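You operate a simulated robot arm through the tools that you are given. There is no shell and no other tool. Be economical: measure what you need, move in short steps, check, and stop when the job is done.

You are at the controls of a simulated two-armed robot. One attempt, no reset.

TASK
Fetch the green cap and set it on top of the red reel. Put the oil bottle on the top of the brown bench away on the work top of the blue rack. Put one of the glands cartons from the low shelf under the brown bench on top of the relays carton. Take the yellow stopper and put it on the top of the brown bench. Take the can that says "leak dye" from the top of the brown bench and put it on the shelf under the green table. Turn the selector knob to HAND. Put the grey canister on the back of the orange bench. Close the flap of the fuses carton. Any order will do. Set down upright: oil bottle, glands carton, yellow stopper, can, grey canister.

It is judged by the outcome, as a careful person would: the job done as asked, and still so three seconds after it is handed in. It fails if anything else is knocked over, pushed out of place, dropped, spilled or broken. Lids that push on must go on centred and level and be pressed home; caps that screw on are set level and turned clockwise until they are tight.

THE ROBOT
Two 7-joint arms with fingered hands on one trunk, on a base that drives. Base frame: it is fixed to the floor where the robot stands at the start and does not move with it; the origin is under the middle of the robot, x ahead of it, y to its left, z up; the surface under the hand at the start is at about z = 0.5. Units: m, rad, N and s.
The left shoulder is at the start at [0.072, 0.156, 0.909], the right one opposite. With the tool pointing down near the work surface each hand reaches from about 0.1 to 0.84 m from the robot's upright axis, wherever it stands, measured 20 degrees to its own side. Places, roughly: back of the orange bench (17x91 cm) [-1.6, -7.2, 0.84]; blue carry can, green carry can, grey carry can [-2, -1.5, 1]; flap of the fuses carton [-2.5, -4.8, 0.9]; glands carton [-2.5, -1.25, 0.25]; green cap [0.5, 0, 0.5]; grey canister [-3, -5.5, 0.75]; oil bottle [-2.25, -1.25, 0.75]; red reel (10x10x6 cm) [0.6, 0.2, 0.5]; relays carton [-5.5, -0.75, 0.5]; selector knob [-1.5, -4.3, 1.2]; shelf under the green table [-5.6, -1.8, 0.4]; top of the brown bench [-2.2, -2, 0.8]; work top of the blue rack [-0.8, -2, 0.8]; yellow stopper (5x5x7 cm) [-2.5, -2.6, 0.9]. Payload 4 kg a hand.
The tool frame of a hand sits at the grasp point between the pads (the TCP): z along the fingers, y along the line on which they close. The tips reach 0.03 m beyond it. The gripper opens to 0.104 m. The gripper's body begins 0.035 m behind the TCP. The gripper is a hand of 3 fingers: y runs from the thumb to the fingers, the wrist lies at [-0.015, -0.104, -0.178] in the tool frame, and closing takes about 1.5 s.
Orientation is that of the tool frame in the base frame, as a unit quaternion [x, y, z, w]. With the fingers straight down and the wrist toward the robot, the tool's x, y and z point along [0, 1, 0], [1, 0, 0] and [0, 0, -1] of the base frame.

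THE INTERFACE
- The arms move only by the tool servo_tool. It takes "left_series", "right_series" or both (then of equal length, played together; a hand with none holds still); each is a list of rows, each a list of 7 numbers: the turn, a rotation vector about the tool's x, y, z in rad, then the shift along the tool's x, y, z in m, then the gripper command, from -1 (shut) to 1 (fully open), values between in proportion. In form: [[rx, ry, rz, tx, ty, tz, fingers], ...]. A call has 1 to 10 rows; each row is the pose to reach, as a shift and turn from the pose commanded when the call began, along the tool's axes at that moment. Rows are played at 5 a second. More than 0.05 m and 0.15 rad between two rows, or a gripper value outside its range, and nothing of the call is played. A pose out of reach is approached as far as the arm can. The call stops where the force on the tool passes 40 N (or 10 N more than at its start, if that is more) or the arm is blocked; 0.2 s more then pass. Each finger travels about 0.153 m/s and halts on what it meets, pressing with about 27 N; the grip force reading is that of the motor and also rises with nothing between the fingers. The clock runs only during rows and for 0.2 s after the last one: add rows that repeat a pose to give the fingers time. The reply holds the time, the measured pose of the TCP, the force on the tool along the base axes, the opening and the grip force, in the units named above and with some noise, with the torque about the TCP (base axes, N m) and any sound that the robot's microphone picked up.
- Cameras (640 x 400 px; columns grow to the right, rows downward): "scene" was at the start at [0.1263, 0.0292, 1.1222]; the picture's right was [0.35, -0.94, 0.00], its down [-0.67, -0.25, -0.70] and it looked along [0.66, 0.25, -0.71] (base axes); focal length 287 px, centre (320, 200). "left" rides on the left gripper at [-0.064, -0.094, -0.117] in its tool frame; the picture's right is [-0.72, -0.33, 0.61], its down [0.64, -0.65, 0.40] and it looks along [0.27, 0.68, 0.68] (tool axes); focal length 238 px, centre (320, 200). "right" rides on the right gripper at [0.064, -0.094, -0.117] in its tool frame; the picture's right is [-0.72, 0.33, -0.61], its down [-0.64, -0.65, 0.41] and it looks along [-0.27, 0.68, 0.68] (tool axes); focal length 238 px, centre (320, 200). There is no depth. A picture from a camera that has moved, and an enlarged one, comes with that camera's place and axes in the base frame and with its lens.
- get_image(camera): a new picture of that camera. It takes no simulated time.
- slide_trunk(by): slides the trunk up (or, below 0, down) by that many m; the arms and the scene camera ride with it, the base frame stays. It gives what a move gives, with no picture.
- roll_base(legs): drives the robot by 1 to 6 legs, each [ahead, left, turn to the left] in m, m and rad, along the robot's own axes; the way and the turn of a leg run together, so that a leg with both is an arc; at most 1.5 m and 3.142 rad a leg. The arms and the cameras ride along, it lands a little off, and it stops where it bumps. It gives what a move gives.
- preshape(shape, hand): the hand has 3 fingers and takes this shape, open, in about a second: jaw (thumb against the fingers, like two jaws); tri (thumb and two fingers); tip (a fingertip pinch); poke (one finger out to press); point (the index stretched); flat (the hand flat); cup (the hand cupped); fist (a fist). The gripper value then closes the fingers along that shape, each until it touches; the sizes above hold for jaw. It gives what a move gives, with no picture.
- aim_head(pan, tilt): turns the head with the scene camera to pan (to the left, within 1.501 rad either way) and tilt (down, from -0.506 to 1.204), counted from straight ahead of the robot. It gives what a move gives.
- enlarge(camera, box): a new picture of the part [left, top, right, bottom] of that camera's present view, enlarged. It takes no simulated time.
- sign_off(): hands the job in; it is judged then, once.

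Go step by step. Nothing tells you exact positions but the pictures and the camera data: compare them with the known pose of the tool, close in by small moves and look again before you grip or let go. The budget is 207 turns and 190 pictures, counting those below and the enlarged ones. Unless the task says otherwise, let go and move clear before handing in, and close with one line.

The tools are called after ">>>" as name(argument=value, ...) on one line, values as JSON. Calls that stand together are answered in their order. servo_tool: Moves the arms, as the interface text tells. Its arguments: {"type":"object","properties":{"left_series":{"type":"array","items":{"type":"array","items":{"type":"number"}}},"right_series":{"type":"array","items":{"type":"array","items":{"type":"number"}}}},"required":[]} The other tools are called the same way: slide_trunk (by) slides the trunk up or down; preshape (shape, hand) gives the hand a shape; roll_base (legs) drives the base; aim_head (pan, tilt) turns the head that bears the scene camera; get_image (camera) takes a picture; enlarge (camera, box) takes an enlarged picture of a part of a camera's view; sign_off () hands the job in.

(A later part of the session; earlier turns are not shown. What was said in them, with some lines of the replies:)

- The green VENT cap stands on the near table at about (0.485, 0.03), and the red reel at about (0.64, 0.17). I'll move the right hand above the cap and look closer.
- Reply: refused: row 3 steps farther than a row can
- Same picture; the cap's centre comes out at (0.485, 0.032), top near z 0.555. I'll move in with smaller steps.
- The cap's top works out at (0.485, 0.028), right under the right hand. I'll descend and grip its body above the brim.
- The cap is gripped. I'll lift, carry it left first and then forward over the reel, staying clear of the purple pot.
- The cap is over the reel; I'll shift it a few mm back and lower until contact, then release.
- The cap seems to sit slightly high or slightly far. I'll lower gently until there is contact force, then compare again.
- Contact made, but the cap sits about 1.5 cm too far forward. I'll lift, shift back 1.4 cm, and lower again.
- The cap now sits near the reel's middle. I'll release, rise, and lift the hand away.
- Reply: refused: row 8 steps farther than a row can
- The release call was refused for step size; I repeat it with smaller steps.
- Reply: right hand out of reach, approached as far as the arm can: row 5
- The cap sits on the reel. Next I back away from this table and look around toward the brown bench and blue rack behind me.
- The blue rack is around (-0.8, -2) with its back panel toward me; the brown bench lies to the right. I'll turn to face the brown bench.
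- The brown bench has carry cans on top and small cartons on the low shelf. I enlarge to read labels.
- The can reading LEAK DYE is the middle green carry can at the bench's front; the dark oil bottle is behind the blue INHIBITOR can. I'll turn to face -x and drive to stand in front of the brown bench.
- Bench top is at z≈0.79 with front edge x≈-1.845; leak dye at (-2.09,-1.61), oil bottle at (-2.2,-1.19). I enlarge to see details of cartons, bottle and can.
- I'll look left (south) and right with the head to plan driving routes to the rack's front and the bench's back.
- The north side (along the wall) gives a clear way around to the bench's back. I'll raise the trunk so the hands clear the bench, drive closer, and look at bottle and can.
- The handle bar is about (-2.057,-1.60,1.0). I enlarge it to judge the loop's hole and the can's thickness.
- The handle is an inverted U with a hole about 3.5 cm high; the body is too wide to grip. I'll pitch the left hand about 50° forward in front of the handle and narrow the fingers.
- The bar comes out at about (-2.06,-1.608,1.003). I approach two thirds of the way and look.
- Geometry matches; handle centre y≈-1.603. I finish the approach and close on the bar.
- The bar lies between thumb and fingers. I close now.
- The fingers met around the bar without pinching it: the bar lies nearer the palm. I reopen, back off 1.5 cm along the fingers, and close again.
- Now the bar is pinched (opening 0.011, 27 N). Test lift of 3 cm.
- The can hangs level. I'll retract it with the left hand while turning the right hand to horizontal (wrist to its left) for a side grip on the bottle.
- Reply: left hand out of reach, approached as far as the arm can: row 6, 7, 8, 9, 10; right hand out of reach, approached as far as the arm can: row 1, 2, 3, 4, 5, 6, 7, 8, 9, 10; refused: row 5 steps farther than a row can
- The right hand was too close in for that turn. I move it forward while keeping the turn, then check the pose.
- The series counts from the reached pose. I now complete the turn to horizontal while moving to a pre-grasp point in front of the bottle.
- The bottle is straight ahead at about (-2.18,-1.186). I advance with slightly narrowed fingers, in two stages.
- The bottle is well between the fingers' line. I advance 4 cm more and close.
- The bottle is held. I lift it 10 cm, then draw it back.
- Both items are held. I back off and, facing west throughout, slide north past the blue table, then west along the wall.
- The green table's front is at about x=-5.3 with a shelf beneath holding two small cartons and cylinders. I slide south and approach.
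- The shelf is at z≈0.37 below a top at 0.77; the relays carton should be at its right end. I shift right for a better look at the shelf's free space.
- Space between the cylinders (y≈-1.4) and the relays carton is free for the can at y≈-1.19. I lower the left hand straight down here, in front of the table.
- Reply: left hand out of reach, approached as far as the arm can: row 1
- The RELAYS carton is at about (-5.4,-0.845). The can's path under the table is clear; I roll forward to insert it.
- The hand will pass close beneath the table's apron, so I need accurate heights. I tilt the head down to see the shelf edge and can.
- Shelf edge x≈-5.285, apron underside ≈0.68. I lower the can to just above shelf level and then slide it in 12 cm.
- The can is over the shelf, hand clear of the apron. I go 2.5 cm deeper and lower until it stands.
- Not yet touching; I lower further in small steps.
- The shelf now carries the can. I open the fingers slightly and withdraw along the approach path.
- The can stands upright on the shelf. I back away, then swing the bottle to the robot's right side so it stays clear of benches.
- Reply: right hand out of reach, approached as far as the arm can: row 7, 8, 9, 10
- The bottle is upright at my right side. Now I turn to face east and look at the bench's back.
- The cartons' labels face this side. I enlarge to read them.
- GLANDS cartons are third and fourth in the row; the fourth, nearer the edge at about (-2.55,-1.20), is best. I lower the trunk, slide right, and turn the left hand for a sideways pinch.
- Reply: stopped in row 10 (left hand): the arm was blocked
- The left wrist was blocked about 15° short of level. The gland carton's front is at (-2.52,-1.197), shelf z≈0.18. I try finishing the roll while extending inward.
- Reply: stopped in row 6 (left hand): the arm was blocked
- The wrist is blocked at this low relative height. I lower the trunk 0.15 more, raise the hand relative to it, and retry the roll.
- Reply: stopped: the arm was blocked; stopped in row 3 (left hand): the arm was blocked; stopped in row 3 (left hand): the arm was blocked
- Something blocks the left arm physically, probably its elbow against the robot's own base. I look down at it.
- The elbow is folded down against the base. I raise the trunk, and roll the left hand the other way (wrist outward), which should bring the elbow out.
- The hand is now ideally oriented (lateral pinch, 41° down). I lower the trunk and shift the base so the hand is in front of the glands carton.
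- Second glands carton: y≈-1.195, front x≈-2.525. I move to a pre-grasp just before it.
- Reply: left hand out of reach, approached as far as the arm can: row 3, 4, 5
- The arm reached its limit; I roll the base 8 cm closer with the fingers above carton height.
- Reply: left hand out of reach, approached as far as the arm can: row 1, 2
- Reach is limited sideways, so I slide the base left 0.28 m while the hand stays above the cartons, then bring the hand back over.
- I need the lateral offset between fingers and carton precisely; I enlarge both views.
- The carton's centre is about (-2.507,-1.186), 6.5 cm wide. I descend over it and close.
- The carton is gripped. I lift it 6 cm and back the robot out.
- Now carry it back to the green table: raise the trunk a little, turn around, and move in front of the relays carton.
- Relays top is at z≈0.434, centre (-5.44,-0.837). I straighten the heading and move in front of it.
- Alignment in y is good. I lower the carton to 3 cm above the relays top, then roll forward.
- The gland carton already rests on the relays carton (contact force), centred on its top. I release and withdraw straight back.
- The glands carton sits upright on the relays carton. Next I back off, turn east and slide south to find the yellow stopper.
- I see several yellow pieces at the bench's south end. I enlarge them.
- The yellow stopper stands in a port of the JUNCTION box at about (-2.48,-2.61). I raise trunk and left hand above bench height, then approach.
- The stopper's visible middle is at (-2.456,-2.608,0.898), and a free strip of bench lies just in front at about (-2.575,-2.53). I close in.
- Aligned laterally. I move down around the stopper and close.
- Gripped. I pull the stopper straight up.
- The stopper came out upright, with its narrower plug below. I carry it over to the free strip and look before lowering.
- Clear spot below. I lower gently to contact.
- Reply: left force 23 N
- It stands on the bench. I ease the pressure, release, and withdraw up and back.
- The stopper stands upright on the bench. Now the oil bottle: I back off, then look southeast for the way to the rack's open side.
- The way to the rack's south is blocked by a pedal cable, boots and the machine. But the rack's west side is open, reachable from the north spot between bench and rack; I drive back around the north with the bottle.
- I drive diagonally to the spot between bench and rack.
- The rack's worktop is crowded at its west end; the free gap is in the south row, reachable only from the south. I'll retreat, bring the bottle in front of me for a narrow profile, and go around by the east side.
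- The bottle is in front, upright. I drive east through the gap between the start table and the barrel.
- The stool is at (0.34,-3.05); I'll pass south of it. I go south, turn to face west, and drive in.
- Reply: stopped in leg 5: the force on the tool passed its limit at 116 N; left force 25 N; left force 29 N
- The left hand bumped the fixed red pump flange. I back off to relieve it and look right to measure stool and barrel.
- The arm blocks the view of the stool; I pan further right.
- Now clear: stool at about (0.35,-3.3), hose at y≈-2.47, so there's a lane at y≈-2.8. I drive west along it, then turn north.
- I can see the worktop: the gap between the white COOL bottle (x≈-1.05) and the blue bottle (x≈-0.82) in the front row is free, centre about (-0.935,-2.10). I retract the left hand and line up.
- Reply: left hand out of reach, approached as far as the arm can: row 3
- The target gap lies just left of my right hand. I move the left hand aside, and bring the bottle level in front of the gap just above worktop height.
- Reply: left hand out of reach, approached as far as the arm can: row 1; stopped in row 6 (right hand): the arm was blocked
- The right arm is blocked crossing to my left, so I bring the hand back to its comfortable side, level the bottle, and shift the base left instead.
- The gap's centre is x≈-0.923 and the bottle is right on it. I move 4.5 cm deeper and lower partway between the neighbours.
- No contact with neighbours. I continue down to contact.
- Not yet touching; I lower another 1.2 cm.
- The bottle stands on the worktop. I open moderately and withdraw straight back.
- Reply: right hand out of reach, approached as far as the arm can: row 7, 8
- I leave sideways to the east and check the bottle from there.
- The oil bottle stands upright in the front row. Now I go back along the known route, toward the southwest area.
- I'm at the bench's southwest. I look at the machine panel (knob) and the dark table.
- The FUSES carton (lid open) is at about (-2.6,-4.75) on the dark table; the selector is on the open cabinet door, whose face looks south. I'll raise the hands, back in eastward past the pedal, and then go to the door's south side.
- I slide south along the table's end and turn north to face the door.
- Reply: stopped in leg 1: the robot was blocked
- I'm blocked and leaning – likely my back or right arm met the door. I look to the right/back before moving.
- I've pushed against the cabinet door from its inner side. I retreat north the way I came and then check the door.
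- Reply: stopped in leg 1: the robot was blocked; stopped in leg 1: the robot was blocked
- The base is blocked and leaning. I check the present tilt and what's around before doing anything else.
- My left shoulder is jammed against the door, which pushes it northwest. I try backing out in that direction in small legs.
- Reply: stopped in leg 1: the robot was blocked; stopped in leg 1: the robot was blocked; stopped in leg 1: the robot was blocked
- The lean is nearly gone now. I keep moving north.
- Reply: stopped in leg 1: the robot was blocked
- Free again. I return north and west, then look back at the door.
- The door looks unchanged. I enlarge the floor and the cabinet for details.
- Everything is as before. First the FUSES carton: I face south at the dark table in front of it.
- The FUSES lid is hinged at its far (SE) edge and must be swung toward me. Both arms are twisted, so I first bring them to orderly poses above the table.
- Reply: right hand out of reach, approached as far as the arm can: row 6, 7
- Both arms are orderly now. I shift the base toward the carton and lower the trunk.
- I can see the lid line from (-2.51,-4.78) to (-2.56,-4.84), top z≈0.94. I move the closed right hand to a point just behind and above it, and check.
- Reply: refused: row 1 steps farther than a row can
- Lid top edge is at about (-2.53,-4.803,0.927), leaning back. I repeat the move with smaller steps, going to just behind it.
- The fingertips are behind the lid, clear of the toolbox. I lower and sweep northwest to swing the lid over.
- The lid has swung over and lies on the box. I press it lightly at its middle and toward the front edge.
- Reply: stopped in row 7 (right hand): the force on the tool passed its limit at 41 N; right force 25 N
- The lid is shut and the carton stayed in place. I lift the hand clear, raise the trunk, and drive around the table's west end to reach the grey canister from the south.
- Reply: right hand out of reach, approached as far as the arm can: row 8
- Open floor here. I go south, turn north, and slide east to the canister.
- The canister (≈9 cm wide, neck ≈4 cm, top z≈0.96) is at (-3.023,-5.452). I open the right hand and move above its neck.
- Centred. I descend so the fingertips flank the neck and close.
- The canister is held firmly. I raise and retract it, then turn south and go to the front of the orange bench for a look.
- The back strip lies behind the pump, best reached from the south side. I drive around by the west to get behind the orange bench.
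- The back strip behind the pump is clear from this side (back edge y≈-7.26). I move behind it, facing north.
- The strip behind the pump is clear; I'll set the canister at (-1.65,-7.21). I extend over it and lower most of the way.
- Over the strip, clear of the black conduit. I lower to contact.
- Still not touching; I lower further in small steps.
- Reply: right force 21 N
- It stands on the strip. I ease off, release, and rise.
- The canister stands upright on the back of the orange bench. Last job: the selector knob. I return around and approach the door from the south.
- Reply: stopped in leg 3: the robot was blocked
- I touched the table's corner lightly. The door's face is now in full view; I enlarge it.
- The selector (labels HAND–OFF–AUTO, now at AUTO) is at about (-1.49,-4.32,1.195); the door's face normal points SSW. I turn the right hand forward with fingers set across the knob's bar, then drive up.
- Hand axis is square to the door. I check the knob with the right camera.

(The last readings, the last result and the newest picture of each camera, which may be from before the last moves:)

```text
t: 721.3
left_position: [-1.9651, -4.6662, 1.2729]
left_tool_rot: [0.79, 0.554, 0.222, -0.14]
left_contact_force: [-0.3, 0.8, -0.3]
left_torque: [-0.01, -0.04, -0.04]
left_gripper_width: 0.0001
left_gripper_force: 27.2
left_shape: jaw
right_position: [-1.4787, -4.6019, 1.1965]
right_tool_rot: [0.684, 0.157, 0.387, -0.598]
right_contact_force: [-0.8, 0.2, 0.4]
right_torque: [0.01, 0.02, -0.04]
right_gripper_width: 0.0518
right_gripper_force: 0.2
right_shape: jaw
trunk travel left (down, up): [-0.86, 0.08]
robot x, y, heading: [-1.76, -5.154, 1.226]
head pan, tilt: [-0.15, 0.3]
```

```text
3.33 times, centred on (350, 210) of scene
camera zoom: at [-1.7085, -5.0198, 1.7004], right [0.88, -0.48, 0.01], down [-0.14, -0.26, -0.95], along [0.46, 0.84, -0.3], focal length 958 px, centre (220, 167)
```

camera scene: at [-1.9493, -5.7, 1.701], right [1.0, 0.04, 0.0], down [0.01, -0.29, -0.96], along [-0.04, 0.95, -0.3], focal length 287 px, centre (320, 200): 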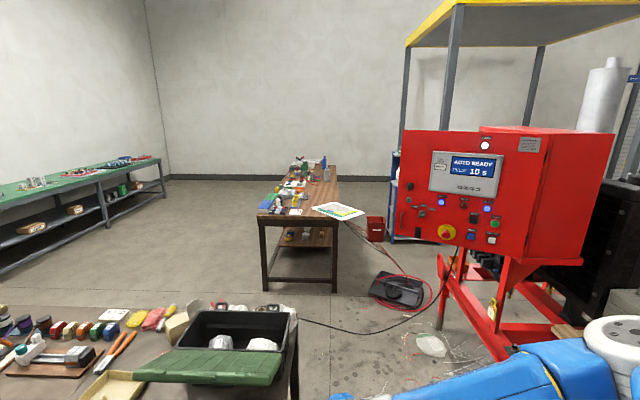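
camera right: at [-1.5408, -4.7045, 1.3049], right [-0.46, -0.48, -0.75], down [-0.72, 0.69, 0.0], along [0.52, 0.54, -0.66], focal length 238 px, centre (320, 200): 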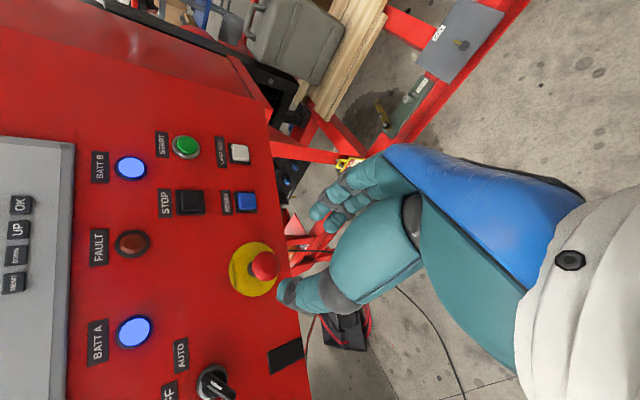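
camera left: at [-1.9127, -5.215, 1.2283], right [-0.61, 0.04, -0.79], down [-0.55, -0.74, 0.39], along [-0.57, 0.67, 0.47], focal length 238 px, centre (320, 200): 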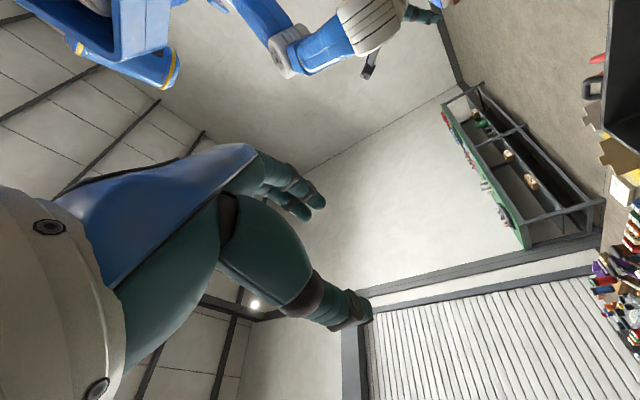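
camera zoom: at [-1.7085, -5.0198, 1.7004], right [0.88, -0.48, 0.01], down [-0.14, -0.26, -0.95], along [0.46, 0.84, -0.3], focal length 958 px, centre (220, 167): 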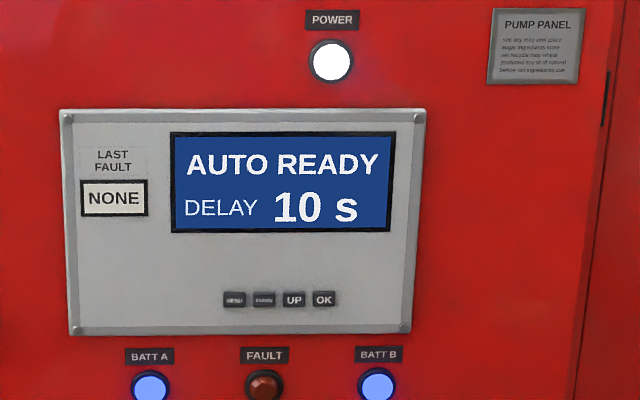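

The knob is confirmed at about (-1.49,-4.32,1.205), 10 cm left of the hand's axis. I roll forward and slightly left, then shift the arm left.

>>> roll_base(legs=[[0.14, 0.05, 0]])

>>> servo_tool(right_series=[[0, 0, 0, -0.01, -0.013, 0, 0], [0, 0, 0, -0.02, -0.026, 0, 0], [0, 0, 0, -0.034, -0.044, 0, 0], [0, 0, 0, -0.034, -0.044, 0, 0]])

>>> get_image(camera="right")

```text
t: 722.6
left_position: [-1.949, -4.5316, 1.2812]
left_tool_rot: [0.791, 0.551, 0.22, -0.147]
left_contact_force: [0.0, -0.1, -0.2]
left_torque: [-0.04, 0.01, 0.01]
left_gripper_width: 0.0001
left_gripper_force: 27.0
left_shape: jaw
right_position: [-1.4629, -4.4633, 1.1986]
right_tool_rot: [0.683, 0.153, 0.384, -0.602]
right_contact_force: [0.0, 0.6, 0.4]
right_torque: [0.03, -0.01, 0.0]
right_gripper_width: 0.0522
right_gripper_force: 0.0
right_shape: jaw
trunk travel left (down, up): [-0.86, 0.08]
robot x, y, heading: [-1.7599, -5.0057, 1.227]
head pan, tilt: [-0.15, 0.3]
```

```text
t: 723.6
left_position: [-1.9531, -4.5205, 1.2766]
left_tool_rot: [0.791, 0.553, 0.219, -0.144]
left_contact_force: [0.3, -0.3, -0.4]
left_torque: [0.03, 0.0, 0.01]
left_gripper_width: 0.0
left_gripper_force: 27.1
left_shape: jaw
right_position: [-1.5181, -4.4354, 1.2024]
right_tool_rot: [0.685, 0.154, 0.385, -0.598]
right_contact_force: [0.4, -0.4, -0.1]
right_torque: [0.01, -0.01, -0.02]
right_gripper_width: 0.0516
right_gripper_force: 0.1
right_shape: jaw
trunk travel left (down, up): [-0.86, 0.08]
robot x, y, heading: [-1.7584, -5.0048, 1.225]
head pan, tilt: [-0.15, 0.3]
```

```text
11 pictures are left
camera right: at [-1.5794, -4.5394, 1.3116], right [-0.46, -0.47, -0.75], down [-0.72, 0.69, 0.01], along [0.52, 0.54, -0.66], focal length 238 px, centre (320, 200)
```

right: 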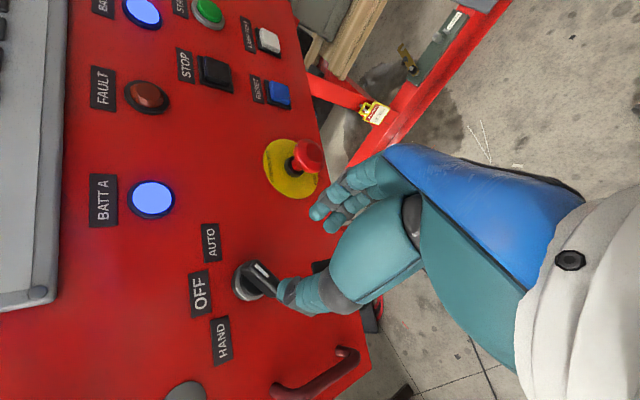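

The hand is aligned with the knob within millimetres. I advance 7.5 cm and look before gripping.

>>> servo_tool(right_series=[[0, 0, 0, 0.002, -0.004, 0.025, 0], [0, 0, 0, 0.004, -0.0075, 0.05, 0], [0, 0, 0, 0.004, -0.0075, 0.065, 0], [0, 0, 0, 0.004, -0.0075, 0.075, 0], [0, 0, 0, 0.004, -0.0075, 0.075, 0]])

>>> enlarge(camera="right", box=[180, 180, 400, 360])

```text
t: 724.8
left_position: [-1.9607, -4.5213, 1.275]
left_tool_rot: [0.79, 0.554, 0.222, -0.142]
left_contact_force: [1.1, 0.5, -0.2]
left_torque: [-0.02, 0.02, 0.04]
left_gripper_width: 0.0002
left_gripper_force: 26.4
left_shape: jaw
right_position: [-1.5036, -4.3638, 1.2124]
right_tool_rot: [0.684, 0.16, 0.385, -0.599]
right_contact_force: [0.2, 0.1, 0.5]
right_torque: [0.01, -0.01, 0.0]
right_gripper_width: 0.0519
right_gripper_force: 0.1
right_shape: jaw
trunk travel left (down, up): [-0.86, 0.08]
robot x, y, heading: [-1.7627, -5.0073, 1.226]
head pan, tilt: [-0.15, 0.3]
```

```text
2.22 times, centred on (290, 270) of right
camera zoom: at [-1.5652, -4.4678, 1.3211], right [-0.46, -0.47, -0.75], down [-0.72, 0.69, 0.0], along [0.52, 0.54, -0.66], focal length 530 px, centre (387, 44)
```

zoom: 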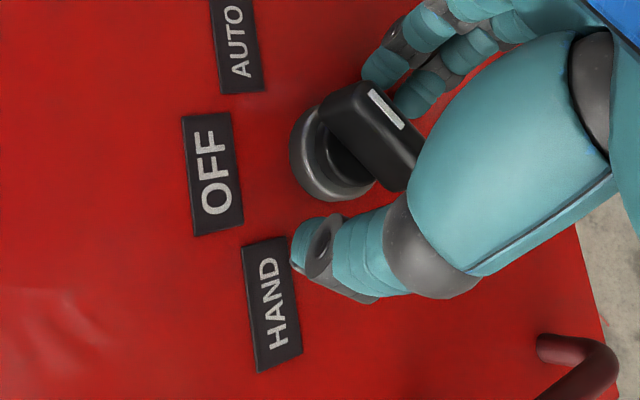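

The knob's bar lies between thumb and fingers. I close on it.

>>> servo_tool(right_series=[[0, 0, 0, 0, 0, 0.002, -0.3], [0, 0, 0, 0, 0, 0.002, -0.6], [0, 0, 0, 0, 0, 0.002, -1], [0, 0, 0, 0, 0, 0.002, -1], [0, 0, 0, 0, 0, 0.002, -1]])

>>> enlarge(camera="right", box=[180, 180, 400, 360])

```text
t: 726.0
left_position: [-1.959, -4.5196, 1.2751]
left_tool_rot: [0.79, 0.553, 0.221, -0.142]
left_contact_force: [-0.3, -1.1, 0.2]
left_torque: [0.0, 0.01, -0.01]
left_gripper_width: 0.0001
left_gripper_force: 27.0
left_shape: jaw
right_position: [-1.4998, -4.3608, 1.2088]
right_tool_rot: [0.686, 0.157, 0.385, -0.597]
right_contact_force: [0.2, 2.2, -9.6]
right_torque: [-0.22, 0.04, -0.11]
right_gripper_width: 0.0173
right_gripper_force: 27.3
right_shape: jaw
trunk travel left (down, up): [-0.86, 0.08]
robot x, y, heading: [-1.7555, -5.0028, 1.223]
head pan, tilt: [-0.15, 0.3]
```

```text
2.22 times, centred on (290, 270) of right
camera zoom: at [-1.5615, -4.4649, 1.3182], right [-0.46, -0.48, -0.75], down [-0.72, 0.69, 0.0], along [0.52, 0.54, -0.66], focal length 530 px, centre (387, 44)
```

zoom: 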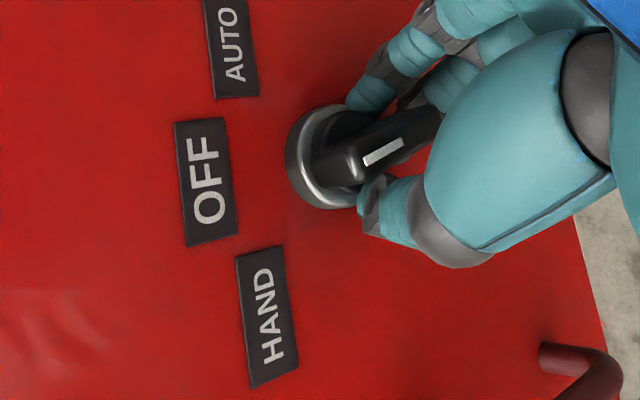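

The bar is gripped and has come round near OFF. I rotate counterclockwise toward HAND.

>>> servo_tool(right_series=[[0, 0, -0.14, 0, 0, 0, -1], [0, 0, -0.28, 0, 0, 0, -1], [0, 0, -0.42, 0, 0, 0, -1], [0, 0, -0.56, 0, 0, 0, -1], [0, 0, -0.7, 0, 0, 0, -1], [0, 0, -0.84, 0, 0, 0, -1], [0, 0, -0.84, 0, 0, 0, -1]])

>>> get_image(camera="right")

```text
t: 727.6
left_position: [-1.9544, -4.5195, 1.2751]
left_tool_rot: [0.79, 0.554, 0.219, -0.142]
left_contact_force: [-0.9, 0.4, -0.3]
left_torque: [0.02, 0.02, 0.03]
left_gripper_width: 0.0
left_gripper_force: 27.2
left_shape: jaw
right_position: [-1.4944, -4.3612, 1.2049]
right_tool_rot: [0.566, 0.423, 0.594, -0.386]
right_contact_force: [8.8, -4.9, -27.2]
right_torque: [-0.39, 0.5, -0.29]
right_gripper_width: 0.0161
right_gripper_force: 27.1
right_shape: jaw
trunk travel left (down, up): [-0.86, 0.08]
robot x, y, heading: [-1.7567, -5.0064, 1.223]
head pan, tilt: [-0.15, 0.3]
```

```text
8 pictures are left
camera right: at [-1.627, -4.4379, 1.2624], right [0.14, -0.7, -0.7], down [-0.43, 0.59, -0.68], along [0.89, 0.4, -0.22], focal length 238 px, centre (320, 200)
```

right: 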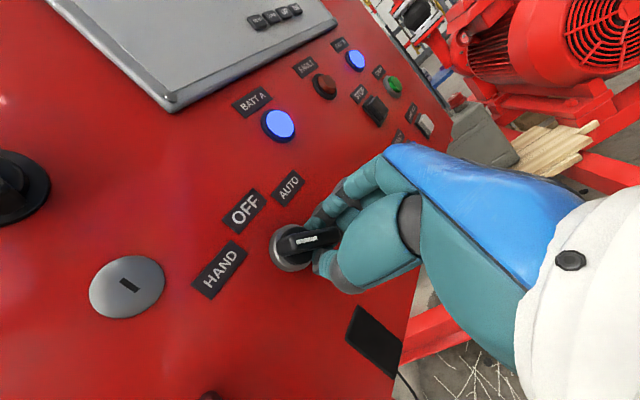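

>>> enlarge(camera="right", box=[180, 160, 400, 320])

```text
2.50 times, centred on (290, 240) of right
camera zoom: at [-1.627, -4.4379, 1.2624], right [0.14, -0.7, -0.7], down [-0.43, 0.59, -0.68], along [0.89, 0.4, -0.22], focal length 596 px, centre (395, 100)
```

zoom: 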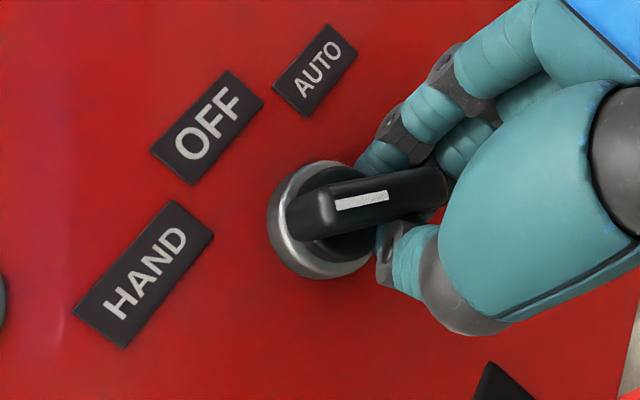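

The mark now points at the HAND label. I open and back away straight, then check.

>>> servo_tool(right_series=[[0, 0, 0, 0, 0, 0, -0.6], [0, 0, 0, 0, 0, 0, -0.1], [0, 0, 0, 0, 0, 0, 0.1], [0, 0, 0, 0, 0, 0, 0.1], [0, 0, 0, 0, 0, -0.03, 0.1], [0, 0, 0, 0, 0, -0.07, 0.1], [0, 0, 0, 0, 0, -0.1, 0.1]])

>>> enlarge(camera="right", box=[130, 150, 390, 340])

```text
t: 729.2
left_position: [-1.9629, -4.521, 1.2747]
left_tool_rot: [0.789, 0.555, 0.222, -0.142]
left_contact_force: [0.2, 0.3, -0.1]
left_torque: [0.02, -0.02, 0.0]
left_gripper_width: 0.0
left_gripper_force: 26.7
left_shape: jaw
right_position: [-1.539, -4.4567, 1.2105]
right_tool_rot: [0.56, 0.422, 0.597, -0.389]
right_contact_force: [0.1, 0.8, -0.9]
right_torque: [0.0, 0.03, 0.0]
right_gripper_width: 0.0568
right_gripper_force: 0.2
right_shape: jaw
trunk travel left (down, up): [-0.86, 0.08]
robot x, y, heading: [-1.7549, -5.0086, 1.224]
head pan, tilt: [-0.15, 0.3]
```

```text
2.11 times, centred on (260, 245) of right
camera zoom: at [-1.6717, -4.5334, 1.2646], right [0.15, -0.69, -0.71], down [-0.43, 0.6, -0.68], along [0.89, 0.4, -0.21], focal length 502 px, centre (446, 105)
```

zoom: 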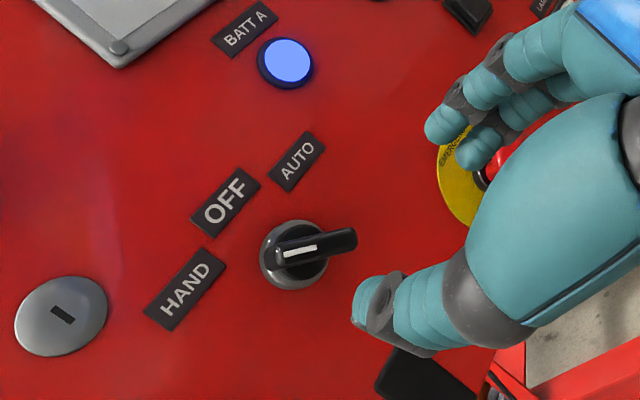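

The pointer is at HAND. I back away and take a frontal check.

>>> roll_base(legs=[[-0.3, 0, 0]])

>>> aim_head(pan=0.05, tilt=0.45)

>>> enlarge(camera="scene", box=[240, 100, 440, 260])

```text
t: 730.9
left_position: [-1.9928, -4.6906, 1.2651]
left_tool_rot: [0.785, 0.562, 0.225, -0.132]
left_contact_force: [0.8, 0.8, -0.8]
left_torque: [-0.04, 0.0, -0.02]
left_gripper_width: 0.0
left_gripper_force: 26.7
left_shape: jaw
right_position: [-1.5703, -4.6222, 1.2056]
right_tool_rot: [0.556, 0.432, 0.596, -0.385]
right_contact_force: [0.9, -0.1, 0.5]
right_torque: [0.0, -0.01, 0.03]
right_gripper_width: 0.0571
right_gripper_force: 0.0
right_shape: jaw
trunk travel left (down, up): [-0.86, 0.08]
robot x, y, heading: [-1.7617, -5.191, 1.235]
head pan, tilt: [-0.15, 0.3]
stopped in leg 1: the robot was blocked; the commanded pose is now the measured one
```

```text
t: 731.6
left_position: [-1.9898, -4.6986, 1.2682]
left_tool_rot: [0.785, 0.561, 0.226, -0.135]
left_contact_force: [0.9, -0.4, 0.1]
left_torque: [0.01, -0.01, -0.01]
left_gripper_width: 0.0
left_gripper_force: 27.1
left_shape: jaw
right_position: [-1.5675, -4.63, 1.2084]
right_tool_rot: [0.556, 0.431, 0.597, -0.386]
right_contact_force: [1.1, 0.0, 0.2]
right_torque: [-0.01, -0.02, 0.0]
right_gripper_width: 0.0572
right_gripper_force: 0.0
right_shape: jaw
trunk travel left (down, up): [-0.86, 0.08]
robot x, y, heading: [-1.7616, -5.1904, 1.237]
head pan, tilt: [0.051, 0.45]
```

```text
2.50 times, centred on (340, 180) of scene
camera zoom: at [-1.718, -5.0462, 1.6858], right [0.96, -0.28, 0.0], down [-0.12, -0.42, -0.9], along [0.25, 0.86, -0.44], focal length 719 px, centre (270, 250)
```

zoom: 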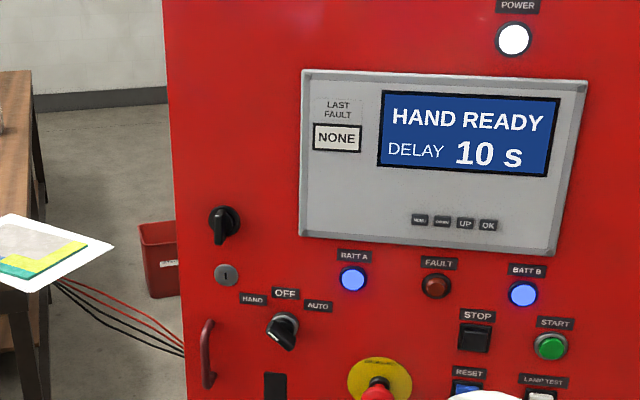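

The display reads HAND READY. I move off the table's corner and check the dark table.

>>> roll_base(legs=[[0.0, -0.12, 0]])

>>> aim_head(pan=0.9, tilt=0.6)

>>> get_image(camera="scene")

```text
t: 732.9
left_position: [-1.9195, -4.7306, 1.2578]
left_tool_rot: [0.78, 0.565, 0.236, -0.124]
left_contact_force: [-0.7, 0.1, -0.7]
left_torque: [0.02, 0.02, -0.02]
left_gripper_width: 0.0
left_gripper_force: 26.4
left_shape: jaw
right_position: [-1.4958, -4.6625, 1.2118]
right_tool_rot: [0.546, 0.439, 0.604, -0.38]
right_contact_force: [-0.8, 0.1, -0.2]
right_torque: [0.0, -0.03, 0.02]
right_gripper_width: 0.0572
right_gripper_force: 0.1
right_shape: jaw
trunk travel left (down, up): [-0.86, 0.08]
robot x, y, heading: [-1.6556, -5.23, 1.236]
head pan, tilt: [0.051, 0.45]
```

```text
t: 734.1
left_position: [-1.8877, -4.7396, 1.2674]
left_tool_rot: [0.783, 0.562, 0.23, -0.134]
left_contact_force: [-0.7, 0.7, 0.4]
left_torque: [-0.03, -0.01, 0.02]
left_gripper_width: 0.0
left_gripper_force: 26.9
left_shape: jaw
right_position: [-1.4668, -4.6712, 1.2127]
right_tool_rot: [0.553, 0.43, 0.599, -0.387]
right_contact_force: [0.3, 1.0, -0.4]
right_torque: [-0.01, -0.03, 0.01]
right_gripper_width: 0.0569
right_gripper_force: 0.1
right_shape: jaw
trunk travel left (down, up): [-0.86, 0.08]
robot x, y, heading: [-1.6541, -5.2294, 1.237]
head pan, tilt: [0.901, 0.6]
```

```text
4 pictures are left
camera scene: at [-1.7025, -5.0986, 1.672], right [0.84, 0.54, 0.01], down [0.31, -0.48, -0.82], along [-0.44, 0.69, -0.57], focal length 287 px, centre (320, 200)
```

scene: 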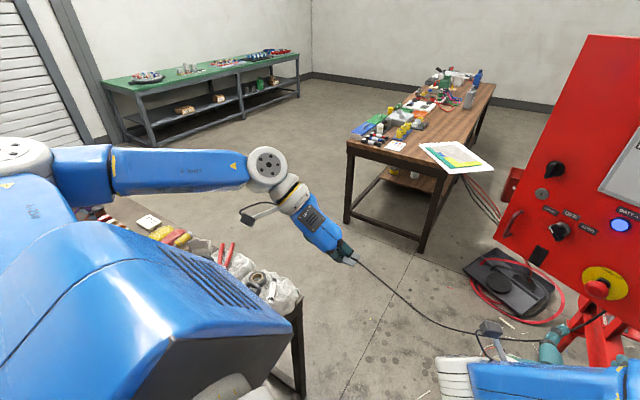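

Nothing looks disturbed. One last zoom toward the brown bench and green table before handing in.

>>> enlarge(camera="scene", box=[160, 40, 500, 180])

```text
1.88 times, centred on (330, 110) of scene
camera zoom: at [-1.7025, -5.0986, 1.672], right [0.84, 0.54, 0.01], down [0.31, -0.48, -0.82], along [-0.44, 0.69, -0.57], focal length 541 px, centre (301, 369)
```

zoom: 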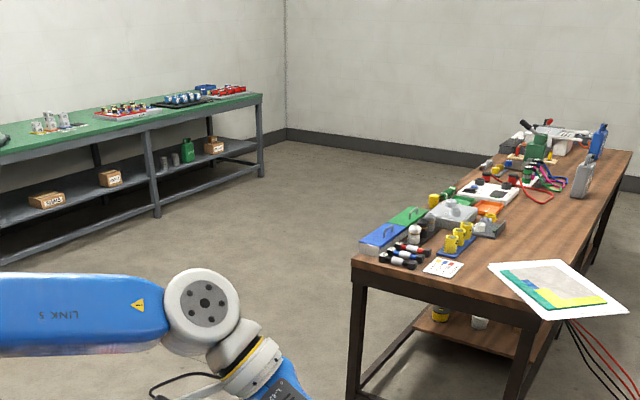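

The leak dye can, the glands on the relays carton and the yellow stopper are all standing where I put them, and both hands are empty and clear. I hand in.

>>> sign_off()

```text
The job is handed in.
```

All eight jobs are done and handed in, but I bumped into fixed things a few times. I leaned hard on the cabinet door and had to back out. I hit the red pump flange once and touched the corner of the dark table twice. I saw nothing moved or knocked over in the views I took afterwards.
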